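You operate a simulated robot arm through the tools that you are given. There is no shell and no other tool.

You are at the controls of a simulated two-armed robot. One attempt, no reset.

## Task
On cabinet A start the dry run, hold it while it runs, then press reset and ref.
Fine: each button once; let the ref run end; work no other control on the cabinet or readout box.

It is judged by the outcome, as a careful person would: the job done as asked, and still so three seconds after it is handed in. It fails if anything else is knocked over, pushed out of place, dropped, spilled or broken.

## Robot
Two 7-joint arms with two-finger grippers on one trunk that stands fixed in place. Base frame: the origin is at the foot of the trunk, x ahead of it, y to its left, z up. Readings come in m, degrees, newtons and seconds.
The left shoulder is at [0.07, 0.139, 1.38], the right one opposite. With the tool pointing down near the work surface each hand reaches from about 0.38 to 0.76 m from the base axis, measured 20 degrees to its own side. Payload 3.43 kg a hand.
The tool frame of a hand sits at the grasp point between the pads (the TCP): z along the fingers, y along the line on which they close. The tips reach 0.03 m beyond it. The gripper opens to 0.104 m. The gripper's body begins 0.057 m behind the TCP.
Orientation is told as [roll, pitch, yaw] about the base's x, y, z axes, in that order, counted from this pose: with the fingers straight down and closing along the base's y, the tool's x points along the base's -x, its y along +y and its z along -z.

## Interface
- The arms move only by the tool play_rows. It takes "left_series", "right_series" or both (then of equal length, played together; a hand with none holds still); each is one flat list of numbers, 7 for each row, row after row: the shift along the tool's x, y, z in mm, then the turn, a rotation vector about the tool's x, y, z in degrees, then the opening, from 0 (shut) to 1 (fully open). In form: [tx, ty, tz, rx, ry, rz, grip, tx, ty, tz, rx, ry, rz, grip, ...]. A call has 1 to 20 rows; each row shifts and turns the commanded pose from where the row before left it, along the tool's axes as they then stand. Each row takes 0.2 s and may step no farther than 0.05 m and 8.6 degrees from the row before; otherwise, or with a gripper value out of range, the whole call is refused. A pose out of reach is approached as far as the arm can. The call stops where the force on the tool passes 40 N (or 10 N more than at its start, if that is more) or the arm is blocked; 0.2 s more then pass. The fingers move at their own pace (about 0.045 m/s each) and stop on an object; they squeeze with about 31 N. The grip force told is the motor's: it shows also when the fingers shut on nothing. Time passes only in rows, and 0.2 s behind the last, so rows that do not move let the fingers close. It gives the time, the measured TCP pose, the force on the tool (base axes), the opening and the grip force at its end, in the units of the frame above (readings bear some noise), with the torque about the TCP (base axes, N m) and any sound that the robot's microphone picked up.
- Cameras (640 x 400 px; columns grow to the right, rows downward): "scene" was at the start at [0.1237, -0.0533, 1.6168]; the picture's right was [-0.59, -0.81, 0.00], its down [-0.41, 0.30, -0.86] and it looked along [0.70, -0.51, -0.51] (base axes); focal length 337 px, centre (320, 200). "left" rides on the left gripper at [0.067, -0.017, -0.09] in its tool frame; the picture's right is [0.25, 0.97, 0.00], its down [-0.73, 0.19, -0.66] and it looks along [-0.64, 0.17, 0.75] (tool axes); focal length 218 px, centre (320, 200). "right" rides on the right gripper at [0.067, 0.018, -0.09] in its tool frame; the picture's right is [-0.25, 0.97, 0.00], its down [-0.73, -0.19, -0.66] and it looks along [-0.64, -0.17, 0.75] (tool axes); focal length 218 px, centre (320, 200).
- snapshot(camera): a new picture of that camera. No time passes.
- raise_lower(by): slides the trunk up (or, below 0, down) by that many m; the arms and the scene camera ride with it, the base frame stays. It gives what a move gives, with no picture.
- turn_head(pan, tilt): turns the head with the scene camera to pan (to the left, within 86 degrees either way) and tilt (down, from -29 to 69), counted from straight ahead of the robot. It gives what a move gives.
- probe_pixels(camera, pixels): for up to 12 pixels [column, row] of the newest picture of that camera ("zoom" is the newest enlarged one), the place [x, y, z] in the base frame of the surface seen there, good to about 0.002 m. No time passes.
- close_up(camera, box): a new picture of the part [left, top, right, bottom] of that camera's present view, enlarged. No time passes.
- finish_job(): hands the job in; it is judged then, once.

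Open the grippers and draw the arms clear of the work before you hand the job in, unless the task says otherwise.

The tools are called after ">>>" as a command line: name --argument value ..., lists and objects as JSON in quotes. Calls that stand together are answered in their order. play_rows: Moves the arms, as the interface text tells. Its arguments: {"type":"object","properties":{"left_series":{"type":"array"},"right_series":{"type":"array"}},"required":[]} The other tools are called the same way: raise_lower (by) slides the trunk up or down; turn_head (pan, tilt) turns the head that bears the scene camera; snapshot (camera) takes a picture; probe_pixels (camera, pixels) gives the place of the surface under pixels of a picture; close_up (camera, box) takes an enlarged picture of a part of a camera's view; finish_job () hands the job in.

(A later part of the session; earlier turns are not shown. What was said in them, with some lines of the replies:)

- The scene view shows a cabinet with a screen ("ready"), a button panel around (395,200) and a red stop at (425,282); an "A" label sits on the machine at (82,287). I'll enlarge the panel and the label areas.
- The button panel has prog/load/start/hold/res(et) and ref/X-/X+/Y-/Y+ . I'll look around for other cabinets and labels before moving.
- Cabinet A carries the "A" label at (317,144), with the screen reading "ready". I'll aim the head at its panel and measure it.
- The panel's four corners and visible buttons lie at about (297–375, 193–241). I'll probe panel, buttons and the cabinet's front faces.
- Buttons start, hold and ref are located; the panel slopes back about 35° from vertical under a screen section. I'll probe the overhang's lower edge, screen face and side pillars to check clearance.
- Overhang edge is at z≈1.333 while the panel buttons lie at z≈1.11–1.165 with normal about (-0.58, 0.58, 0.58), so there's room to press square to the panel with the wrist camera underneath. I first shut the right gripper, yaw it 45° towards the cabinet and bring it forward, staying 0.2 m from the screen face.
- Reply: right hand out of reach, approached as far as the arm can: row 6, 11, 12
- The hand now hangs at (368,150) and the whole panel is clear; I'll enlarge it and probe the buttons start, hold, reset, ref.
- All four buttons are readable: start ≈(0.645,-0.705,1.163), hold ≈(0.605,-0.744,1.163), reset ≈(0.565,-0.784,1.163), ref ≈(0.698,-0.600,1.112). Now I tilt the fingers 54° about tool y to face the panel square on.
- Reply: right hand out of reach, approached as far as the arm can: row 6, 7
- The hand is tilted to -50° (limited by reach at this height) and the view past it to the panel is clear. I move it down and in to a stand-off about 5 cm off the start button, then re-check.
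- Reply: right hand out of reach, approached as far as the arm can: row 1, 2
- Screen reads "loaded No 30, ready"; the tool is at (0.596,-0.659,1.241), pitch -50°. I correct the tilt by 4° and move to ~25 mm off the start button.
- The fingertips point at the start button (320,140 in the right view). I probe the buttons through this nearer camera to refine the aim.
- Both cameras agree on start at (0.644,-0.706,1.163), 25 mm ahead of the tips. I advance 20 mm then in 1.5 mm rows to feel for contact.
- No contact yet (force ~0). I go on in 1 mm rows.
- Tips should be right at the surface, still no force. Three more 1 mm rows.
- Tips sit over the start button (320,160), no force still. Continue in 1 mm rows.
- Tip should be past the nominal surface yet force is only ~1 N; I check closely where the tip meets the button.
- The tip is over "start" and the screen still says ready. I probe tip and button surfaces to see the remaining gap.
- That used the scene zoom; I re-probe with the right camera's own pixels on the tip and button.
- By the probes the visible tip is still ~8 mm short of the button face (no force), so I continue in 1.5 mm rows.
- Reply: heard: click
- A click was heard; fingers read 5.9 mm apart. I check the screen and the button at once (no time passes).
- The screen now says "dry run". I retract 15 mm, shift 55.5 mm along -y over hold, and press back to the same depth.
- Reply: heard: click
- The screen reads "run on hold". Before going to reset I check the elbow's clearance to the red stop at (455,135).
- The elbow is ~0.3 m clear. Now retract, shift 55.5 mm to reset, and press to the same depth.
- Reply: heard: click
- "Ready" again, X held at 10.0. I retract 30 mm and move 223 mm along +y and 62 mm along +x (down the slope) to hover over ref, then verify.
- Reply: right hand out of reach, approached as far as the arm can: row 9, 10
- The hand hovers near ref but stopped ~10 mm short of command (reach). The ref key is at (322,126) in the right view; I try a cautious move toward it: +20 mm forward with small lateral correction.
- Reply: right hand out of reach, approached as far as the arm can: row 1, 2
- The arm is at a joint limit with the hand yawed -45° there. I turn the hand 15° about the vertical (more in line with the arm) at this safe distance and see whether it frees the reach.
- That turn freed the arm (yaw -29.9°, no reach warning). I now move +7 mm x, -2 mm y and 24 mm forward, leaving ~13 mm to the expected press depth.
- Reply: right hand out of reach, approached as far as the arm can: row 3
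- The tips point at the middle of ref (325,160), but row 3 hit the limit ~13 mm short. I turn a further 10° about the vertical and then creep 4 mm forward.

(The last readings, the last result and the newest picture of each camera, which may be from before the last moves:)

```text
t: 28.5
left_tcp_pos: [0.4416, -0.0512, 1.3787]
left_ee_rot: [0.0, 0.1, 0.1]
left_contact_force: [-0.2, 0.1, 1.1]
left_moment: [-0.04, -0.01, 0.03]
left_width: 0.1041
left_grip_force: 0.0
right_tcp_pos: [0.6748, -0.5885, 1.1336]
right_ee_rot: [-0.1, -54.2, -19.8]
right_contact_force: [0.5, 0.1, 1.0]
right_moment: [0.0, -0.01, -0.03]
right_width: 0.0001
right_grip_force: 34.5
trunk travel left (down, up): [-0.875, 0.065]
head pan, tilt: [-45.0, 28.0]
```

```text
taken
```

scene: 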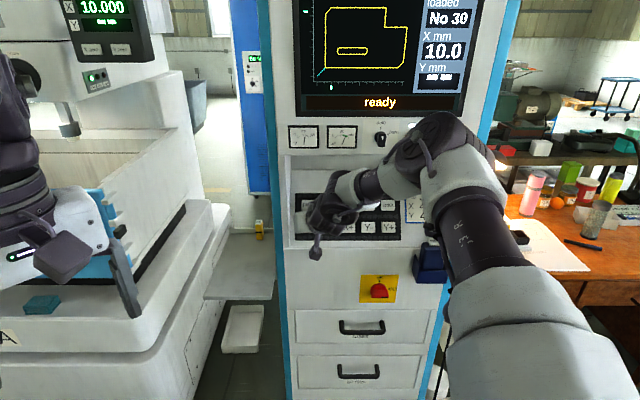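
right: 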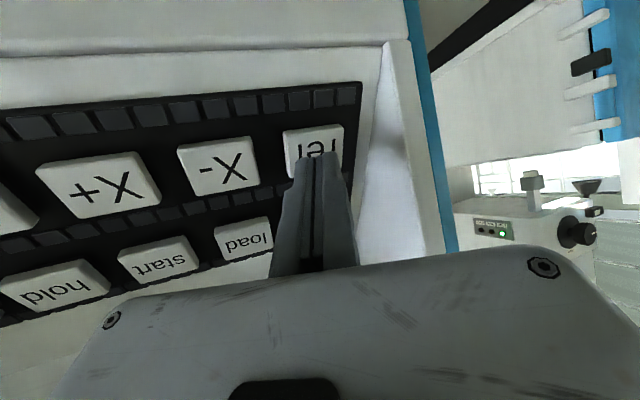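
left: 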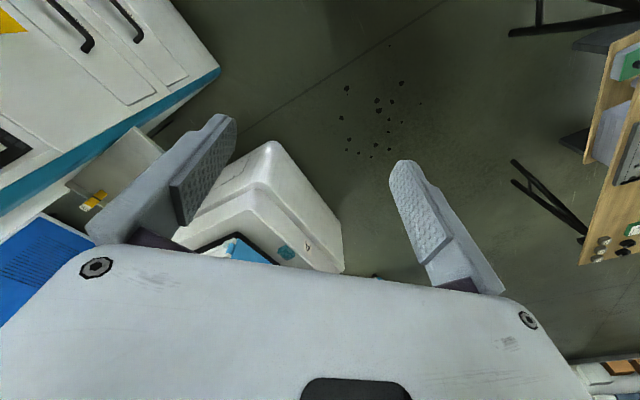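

No limit flag now; the ref key spans (283–345, 125–185) with the tips at x≈322. I nudge -3 mm y, +2 mm x and advance 10 mm.

>>> play_rows --right_series '[2, -3, 4, 0, 0, 0, 0, 0, 0, 4, 0, 0, 0, 0, 0, 0, 2, 0, 0, 0, 0, 0, 0, 0, 0, 0, 0, 0]'

>>> close_up --camera "right" --box '[220, 80, 420, 220]'

```text
t: 29.5
left_tcp_pos: [0.4407, -0.0531, 1.3783]
left_ee_rot: [-0.1, 0.0, 0.1]
left_contact_force: [-0.8, -0.3, 0.0]
left_moment: [0.01, 0.01, -0.01]
left_width: 0.104
left_grip_force: 0.1
right_tcp_pos: [0.6735, -0.5901, 1.1323]
right_ee_rot: [-0.1, -54.1, -20.0]
right_contact_force: [0.3, -0.3, -0.6]
right_moment: [-0.01, 0.02, 0.01]
right_width: 0.0001
right_grip_force: 34.9
right hand out of reach, approached as far as the arm can: row 1, 2
trunk travel left (down, up): [-0.875, 0.065]
head pan, tilt: [-45.0, 28.0]
```

```text
2.86 times, centred on (320, 150) of right
```

zoom: 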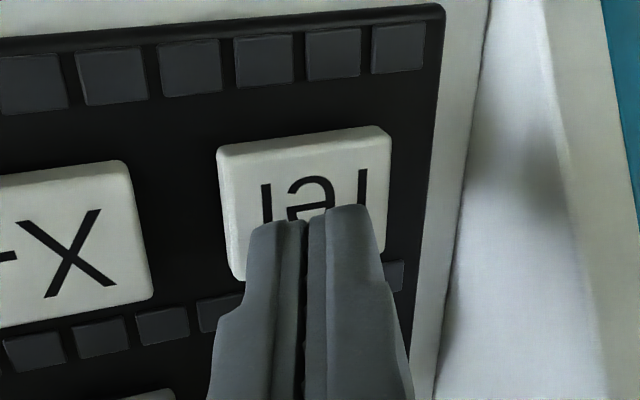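

Still held back at (0.6735,-0.590,1.132). Earlier the limit also showed when tilting the hand up, so I ease the tilt 8° more downward and try 6 mm forward.

>>> play_rows --right_series '[0, 0, 0, 0, 4, 0, 0, 0, 0, 0, 0, 4, 0, 0, -4, -1, 3, 0, 0, 0, 0, 0, 0, 3, 0, 0, 0, 0, 0, 0, 0, 0, 0, 0, 0]'

>>> snapshot --camera "right"

```text
t: 30.7
left_tcp_pos: [0.4409, -0.0506, 1.3795]
left_ee_rot: [0.0, 0.1, 0.2]
left_contact_force: [-0.3, 0.4, -0.1]
left_moment: [0.02, -0.03, 0.01]
left_width: 0.1037
left_grip_force: 0.1
right_tcp_pos: [0.675, -0.5901, 1.1318]
right_ee_rot: [0.0, -46.0, -19.9]
right_contact_force: [0.3, 0.1, -0.2]
right_moment: [0.05, 0.02, 0.02]
right_width: 0.0
right_grip_force: 34.4
right hand out of reach, approached as far as the arm can: row 3, 4
trunk travel left (down, up): [-0.875, 0.065]
head pan, tilt: [-45.0, 28.0]
```

```text
taken
```

right: 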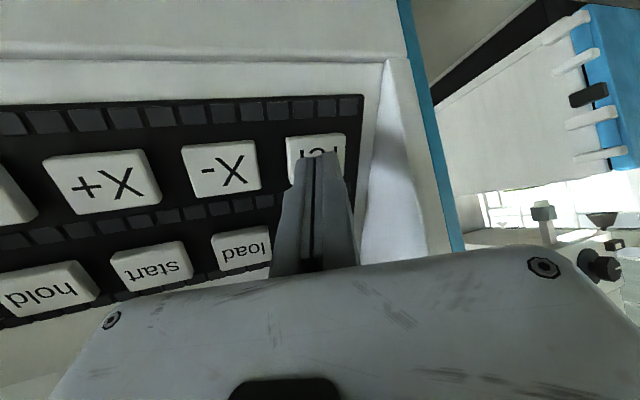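

Tilting didn't help; some other joint is limiting. I look at the arm's posture in the scene view and probe what's below the left hand in case I lower the trunk.

>>> snapshot --camera "scene"

>>> probe_pixels --camera "scene" --pixels '[[440, 130], [440, 200], [470, 290], [350, 190], [375, 170], [110, 200], [60, 240], [40, 300], [135, 250], [185, 210], [20, 310], [450, 330]]'

>>> snapshot --camera "left"

```text
taken
```

scene: 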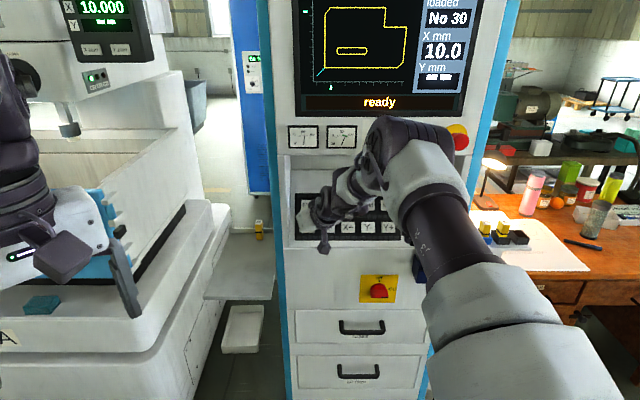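

```text
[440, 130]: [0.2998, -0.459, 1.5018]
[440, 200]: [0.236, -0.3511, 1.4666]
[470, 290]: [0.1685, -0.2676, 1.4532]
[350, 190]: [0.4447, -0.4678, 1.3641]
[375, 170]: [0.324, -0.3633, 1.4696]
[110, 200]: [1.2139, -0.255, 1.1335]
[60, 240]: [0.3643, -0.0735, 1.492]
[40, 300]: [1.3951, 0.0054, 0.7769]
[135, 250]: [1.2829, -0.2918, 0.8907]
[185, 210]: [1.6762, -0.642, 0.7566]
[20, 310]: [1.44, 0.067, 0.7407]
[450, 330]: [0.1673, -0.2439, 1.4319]
```

```text
taken
```

left: 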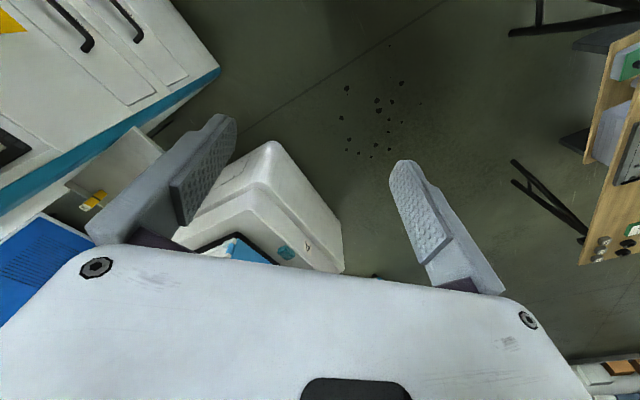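

The machine and bench are far from the left hand, so lowering the trunk is safe and should flatten the forearm. I first retract 135 mm from the panel and restore tilt and part of the yaw.

>>> play_rows --right_series '[0, 0, -30, 0, 0, 0, 0, 0, 0, -35, 0, 0, 0, 0, 0, 0, -35, 0, 0, 0, 0, 0, 0, -35, 0, -4, 0, 0, 0, 0, 0, 0, -4, 0, 0, 0, 0, 0, 6.07, 0, 4.41, 0, 0, 0, 0, 6.07, 0, 4.41, 0, 0, 0, 0, 0, 0, 0, 0]'

>>> raise_lower --by -0.12

>>> snapshot --camera "scene"

```text
t: 32.5
left_tcp_pos: [0.441, -0.0514, 1.379]
left_ee_rot: [-0.1, 0.0, 0.1]
left_contact_force: [0.3, -0.6, 0.4]
left_moment: [0.02, -0.03, -0.01]
left_width: 0.1038
left_grip_force: 0.1
right_tcp_pos: [0.5825, -0.5584, 1.2276]
right_ee_rot: [0.0, -54.1, -35.0]
right_contact_force: [-0.5, -0.5, -0.1]
right_moment: [0.02, 0.02, 0.0]
right_width: 0.0
right_grip_force: 34.5
trunk travel left (down, up): [-0.875, 0.065]
head pan, tilt: [-45.0, 28.0]
```

```text
t: 34.0
left_tcp_pos: [0.4412, -0.0507, 1.2596]
left_ee_rot: [-0.1, 0.1, 0.1]
left_contact_force: [0.1, 0.0, 0.1]
left_moment: [0.0, 0.0, -0.01]
left_width: 0.1039
left_grip_force: 0.1
right_tcp_pos: [0.584, -0.5577, 1.1073]
right_ee_rot: [0.0, -54.2, -35.0]
right_contact_force: [-0.2, -0.9, -0.3]
right_moment: [0.03, -0.02, -0.01]
right_width: 0.0
right_grip_force: 34.6
trunk travel left (down, up): [-0.755, 0.185]
head pan, tilt: [-45.0, 28.0]
```

```text
taken
```

scene: 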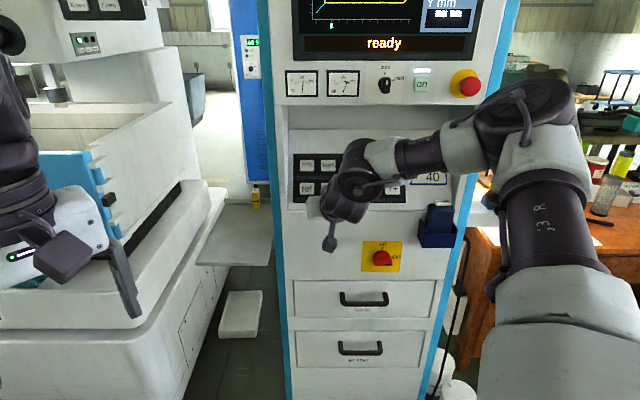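

The trunk is down 0.12 m, elbow well clear of the red stop at (465,83). I raise the hand along the panel slope and advance to ~25 mm off ref's press depth.

>>> play_rows --right_series '[-25, 10, 0, 0, 0, 0, 0, -24, 10, 0, 0, 0, 0, 0, -24, 11, 0, 0, 0, 0, 0, 0, 0, 25, 0, 0, 0, 0, 0, 0, 24, 0, 0, 0, 0, 0, 0, 0, 0, 0, 0, 0]'

>>> snapshot --camera "scene"

>>> snapshot --camera "right"

```text
t: 35.4
left_tcp_pos: [0.441, -0.0519, 1.2583]
left_ee_rot: [-0.1, 0.0, 0.1]
left_contact_force: [-0.2, 0.6, 0.4]
left_moment: [0.02, -0.03, 0.0]
left_width: 0.1042
left_grip_force: 0.0
right_tcp_pos: [0.6703, -0.5798, 1.1384]
right_ee_rot: [0.1, -54.2, -35.0]
right_contact_force: [-0.5, 0.6, -0.2]
right_moment: [0.02, 0.03, -0.02]
right_width: 0.0
right_grip_force: 34.5
trunk travel left (down, up): [-0.755, 0.185]
head pan, tilt: [-45.0, 28.0]
```

```text
taken
```

scene: 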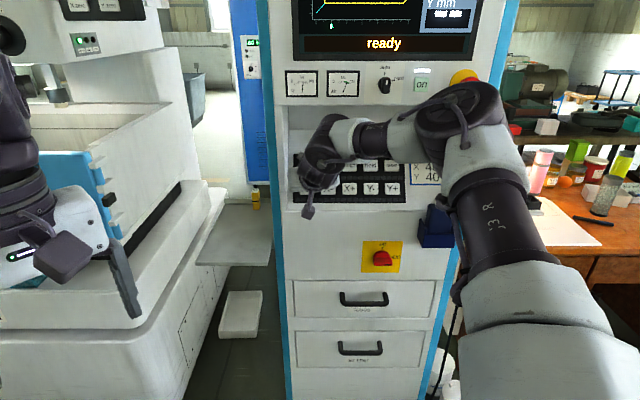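

```text
taken
```

right: 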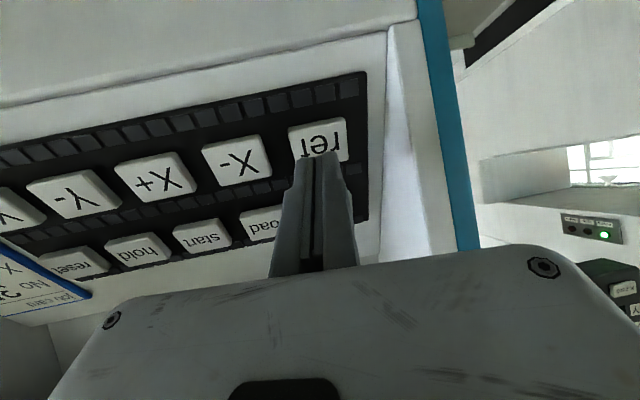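

No reach flags now; the tips aim at ref (320,140). I advance 18 mm and check the alignment before the final press.

>>> play_rows --right_series '[0, 0, 10, 0, 0, 0, 0, 0, 0, 8, 0, 0, 0, 0, 0, 0, 0, 0, 0, 0, 0]'

>>> close_up --camera "right" --box '[220, 80, 420, 220]'

```text
t: 36.2
left_tcp_pos: [0.4406, -0.0516, 1.2598]
left_ee_rot: [-0.1, 0.0, 0.0]
left_contact_force: [0.2, 0.2, -1.2]
left_moment: [-0.01, 0.01, -0.01]
left_width: 0.1042
left_grip_force: 0.0
right_tcp_pos: [0.68, -0.589, 1.1265]
right_ee_rot: [-0.1, -54.0, -35.0]
right_contact_force: [0.9, 0.6, -0.1]
right_moment: [0.02, -0.02, 0.0]
right_width: 0.0001
right_grip_force: 34.5
trunk travel left (down, up): [-0.755, 0.185]
head pan, tilt: [-45.0, 28.0]
```

```text
2.86 times, centred on (320, 150) of right
```

zoom: 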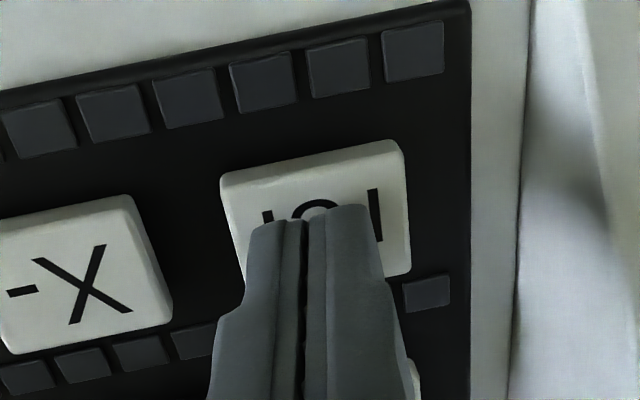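

Centred on ref, as it was on start. Final press in 1.5 mm rows.

>>> play_rows --right_series '[0, 0, 2, 0, 0, 0, 0, 0, 0, 1.5, 0, 0, 0, 0, 0, 0, 1.5, 0, 0, 0, 0]'

```text
t: 37.0
left_tcp_pos: [0.4413, -0.0511, 1.2592]
left_ee_rot: [0.0, 0.1, 0.0]
left_contact_force: [0.3, 0.1, -0.6]
left_moment: [0.04, -0.01, -0.03]
left_width: 0.104
left_grip_force: 0.2
right_tcp_pos: [0.6848, -0.5907, 1.123]
right_ee_rot: [0.0, -54.1, -35.1]
right_contact_force: [-0.5, -0.1, 0.5]
right_moment: [0.0, -0.02, 0.02]
right_width: 0.0
right_grip_force: 35.3
trunk travel left (down, up): [-0.755, 0.185]
head pan, tilt: [-45.0, 28.0]
```

No click yet; two more small rows.

>>> play_rows --right_series '[0, 0, 1.2, 0, 0, 0, 0, 0, 0, 1.2, 0, 0, 0, 0]'

```text
t: 37.6
left_tcp_pos: [0.4412, -0.0516, 1.2598]
left_ee_rot: [-0.1, 0.0, 0.0]
left_contact_force: [0.0, -0.8, 0.5]
left_moment: [0.0, 0.0, 0.01]
left_width: 0.1039
left_grip_force: 0.0
right_tcp_pos: [0.6859, -0.5918, 1.1239]
right_ee_rot: [-0.1, -54.0, -34.9]
right_contact_force: [-1.9, 0.2, 0.6]
right_moment: [-0.02, 0.01, -0.04]
right_width: 0.0
right_grip_force: 34.6
trunk travel left (down, up): [-0.755, 0.185]
head pan, tilt: [-45.0, 28.0]
heard: click
```

A click was heard. I check the screen before retracting.

>>> snapshot --camera "scene"

```text
taken
```

scene: 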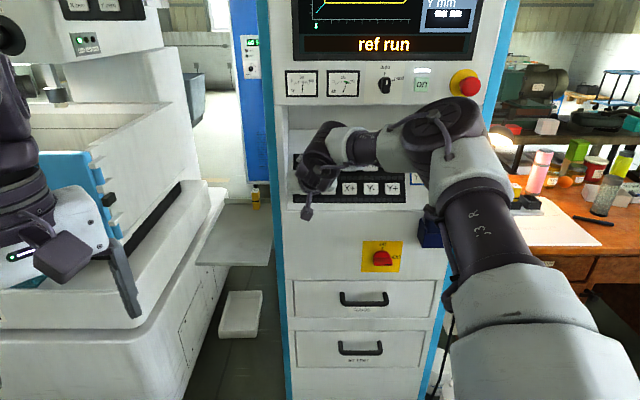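

"ref run" is showing. I retract straight back off the panel ~0.19 m, wait, and open the gripper there.

>>> play_rows --right_series '[0, 0, -5, 0, 0, 0, 0, 0, 0, -15, 0, 0, 0, 0, 0, 0, -30, 0, 0, 0, 0, 0, 0, -35, 0, 0, 0, 0, 0, 0, -35, 0, 0, 0, 0, 0, 0, -35, 0, 0, 0, 0, 0, 0, -35, 0, 0, 0, 0, 0, 0, 0, 0, 0, 0, 0.5, 0, 0, 0, 0, 0, 0, 1, 0, 0, 0, 0, 0, 0, 1, 0, 0, 0, 0, 0, 0, 1, 0, 0, 0, 0, 0, 0, 1, 0, 0, 0, 0, 0, 0, 1, 0, 0, 0, 0, 0, 0, 1]'

>>> turn_head --pan -45 --tilt 12

>>> snapshot --camera "scene"

```text
t: 40.6
left_tcp_pos: [0.4415, -0.0516, 1.2602]
left_ee_rot: [0.1, 0.1, 0.2]
left_contact_force: [0.0, -0.6, 0.5]
left_moment: [0.03, 0.0, -0.01]
left_width: 0.1041
left_grip_force: 0.0
right_tcp_pos: [0.5605, -0.5041, 1.232]
right_ee_rot: [0.1, -54.1, -35.0]
right_contact_force: [0.3, -0.3, 0.5]
right_moment: [0.0, -0.05, 0.03]
right_width: 0.1038
right_grip_force: 0.1
trunk travel left (down, up): [-0.755, 0.185]
head pan, tilt: [-45.0, 28.0]
```

```text
t: 41.4
left_tcp_pos: [0.4421, -0.0524, 1.2589]
left_ee_rot: [0.0, 0.0, 0.1]
left_contact_force: [0.1, 1.4, -1.0]
left_moment: [0.02, -0.03, 0.02]
left_width: 0.1038
left_grip_force: 0.1
right_tcp_pos: [0.5609, -0.5042, 1.231]
right_ee_rot: [0.0, -54.1, -35.0]
right_contact_force: [0.0, 0.7, -0.7]
right_moment: [0.0, -0.03, 0.03]
right_width: 0.1037
right_grip_force: 0.1
trunk travel left (down, up): [-0.755, 0.185]
head pan, tilt: [-45.0, 12.0]
```

```text
taken
```

scene: 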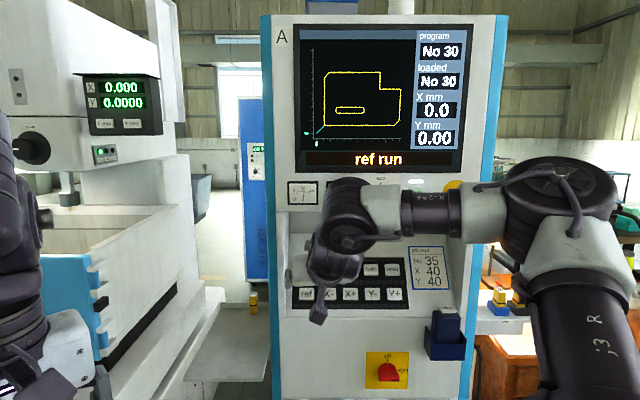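

Axes read 0.0/0.00 but it still says "ref run". I draw back a bit more and wait for it to end.

>>> play_rows --right_series '[0, 0, -30, 0, 0, 0, 1, 0, 0, -30, 0, 0, 0, 1, 0, 0, 0, 0, 0, 0, 1, 0, 0, 0, 0, 0, 0, 1, 0, 0, 0, 0, 0, 0, 1, 0, 0, 0, 0, 0, 0, 1, 0, 0, 0, 0, 0, 0, 1, 0, 0, 0, 0, 0, 0, 1, 0, 0, 0, 0, 0, 0, 1, 0, 0, 0, 0, 0, 0, 1, 0, 0, 0, 0, 0, 0, 1, 0, 0, 0, 0, 0, 0, 1, 0, 0, 0, 0, 0, 0, 1, 0, 0, 0, 0, 0, 0, 1, 0, 0, 0, 0, 0, 0, 1]'

>>> snapshot --camera "scene"

```text
t: 44.6
left_tcp_pos: [0.4427, -0.0516, 1.2586]
left_ee_rot: [0.0, 0.1, 0.1]
left_contact_force: [0.4, 0.7, 0.5]
left_moment: [-0.02, -0.01, 0.0]
left_width: 0.1041
left_grip_force: 0.1
right_tcp_pos: [0.5219, -0.4764, 1.2684]
right_ee_rot: [-0.1, -54.1, -34.9]
right_contact_force: [0.0, 0.5, -0.3]
right_moment: [0.01, 0.02, 0.0]
right_width: 0.1038
right_grip_force: 0.1
trunk travel left (down, up): [-0.755, 0.185]
head pan, tilt: [-45.0, 12.0]
```

```text
taken
```

scene: 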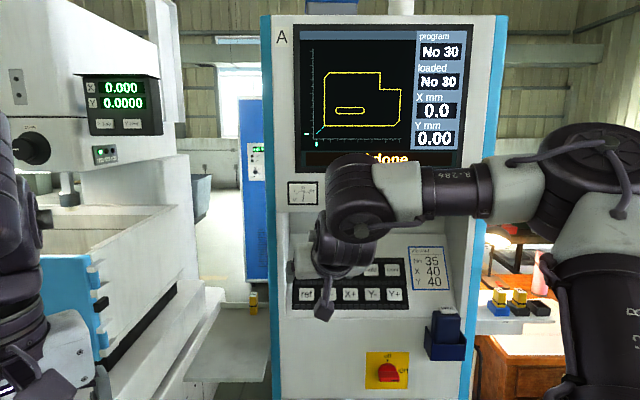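

The status line now ends in "…done" with X/Y at 0; I take one enlarged look to confirm and check nothing was displaced.

>>> close_up --camera "scene" --box '[270, 20, 510, 180]'

```text
2.50 times, centred on (390, 100) of scene
```

zoom: 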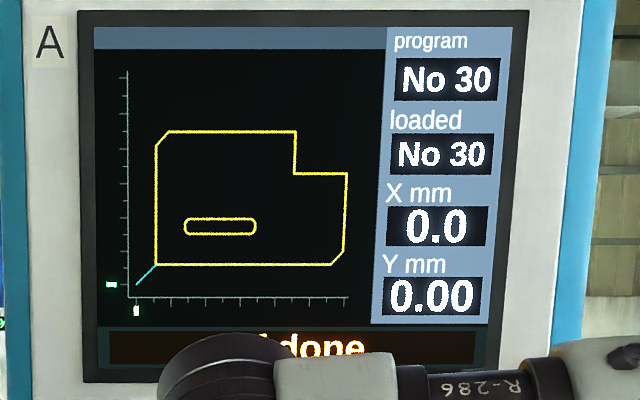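

Status reads "(re)f done", X 0.0, Y 0.00; the gripper is open and ~0.2 m clear of the cabinet. I hand the job in.

>>> finish_job

```text
The job is handed in.
```

The job is done and handed in. On cabinet A I pressed start, hold, reset and ref once each, and the ref run finished before I handed in.

- **Start:** one click, and the screen changed from "ready" to "dry run".
- **Hold:** pressed while the run was going, and the screen changed to "run on hold" with X at 10.0 mm.
- **Reset:** one click, and the screen went back to "ready".
- **Ref:** one click, and the screen showed "ref run". The last picture shows a status line ending in "done" (the arm hides the start of it), with X at 0.0 and Y at 0.00.

I touched no other control on the cabinet or the readout box, and I saw nothing knocked or moved. To reach ref I had to lower the trunk by 0.12 m, and I left it there. The right gripper is open and about 0.25 m back from the panel.
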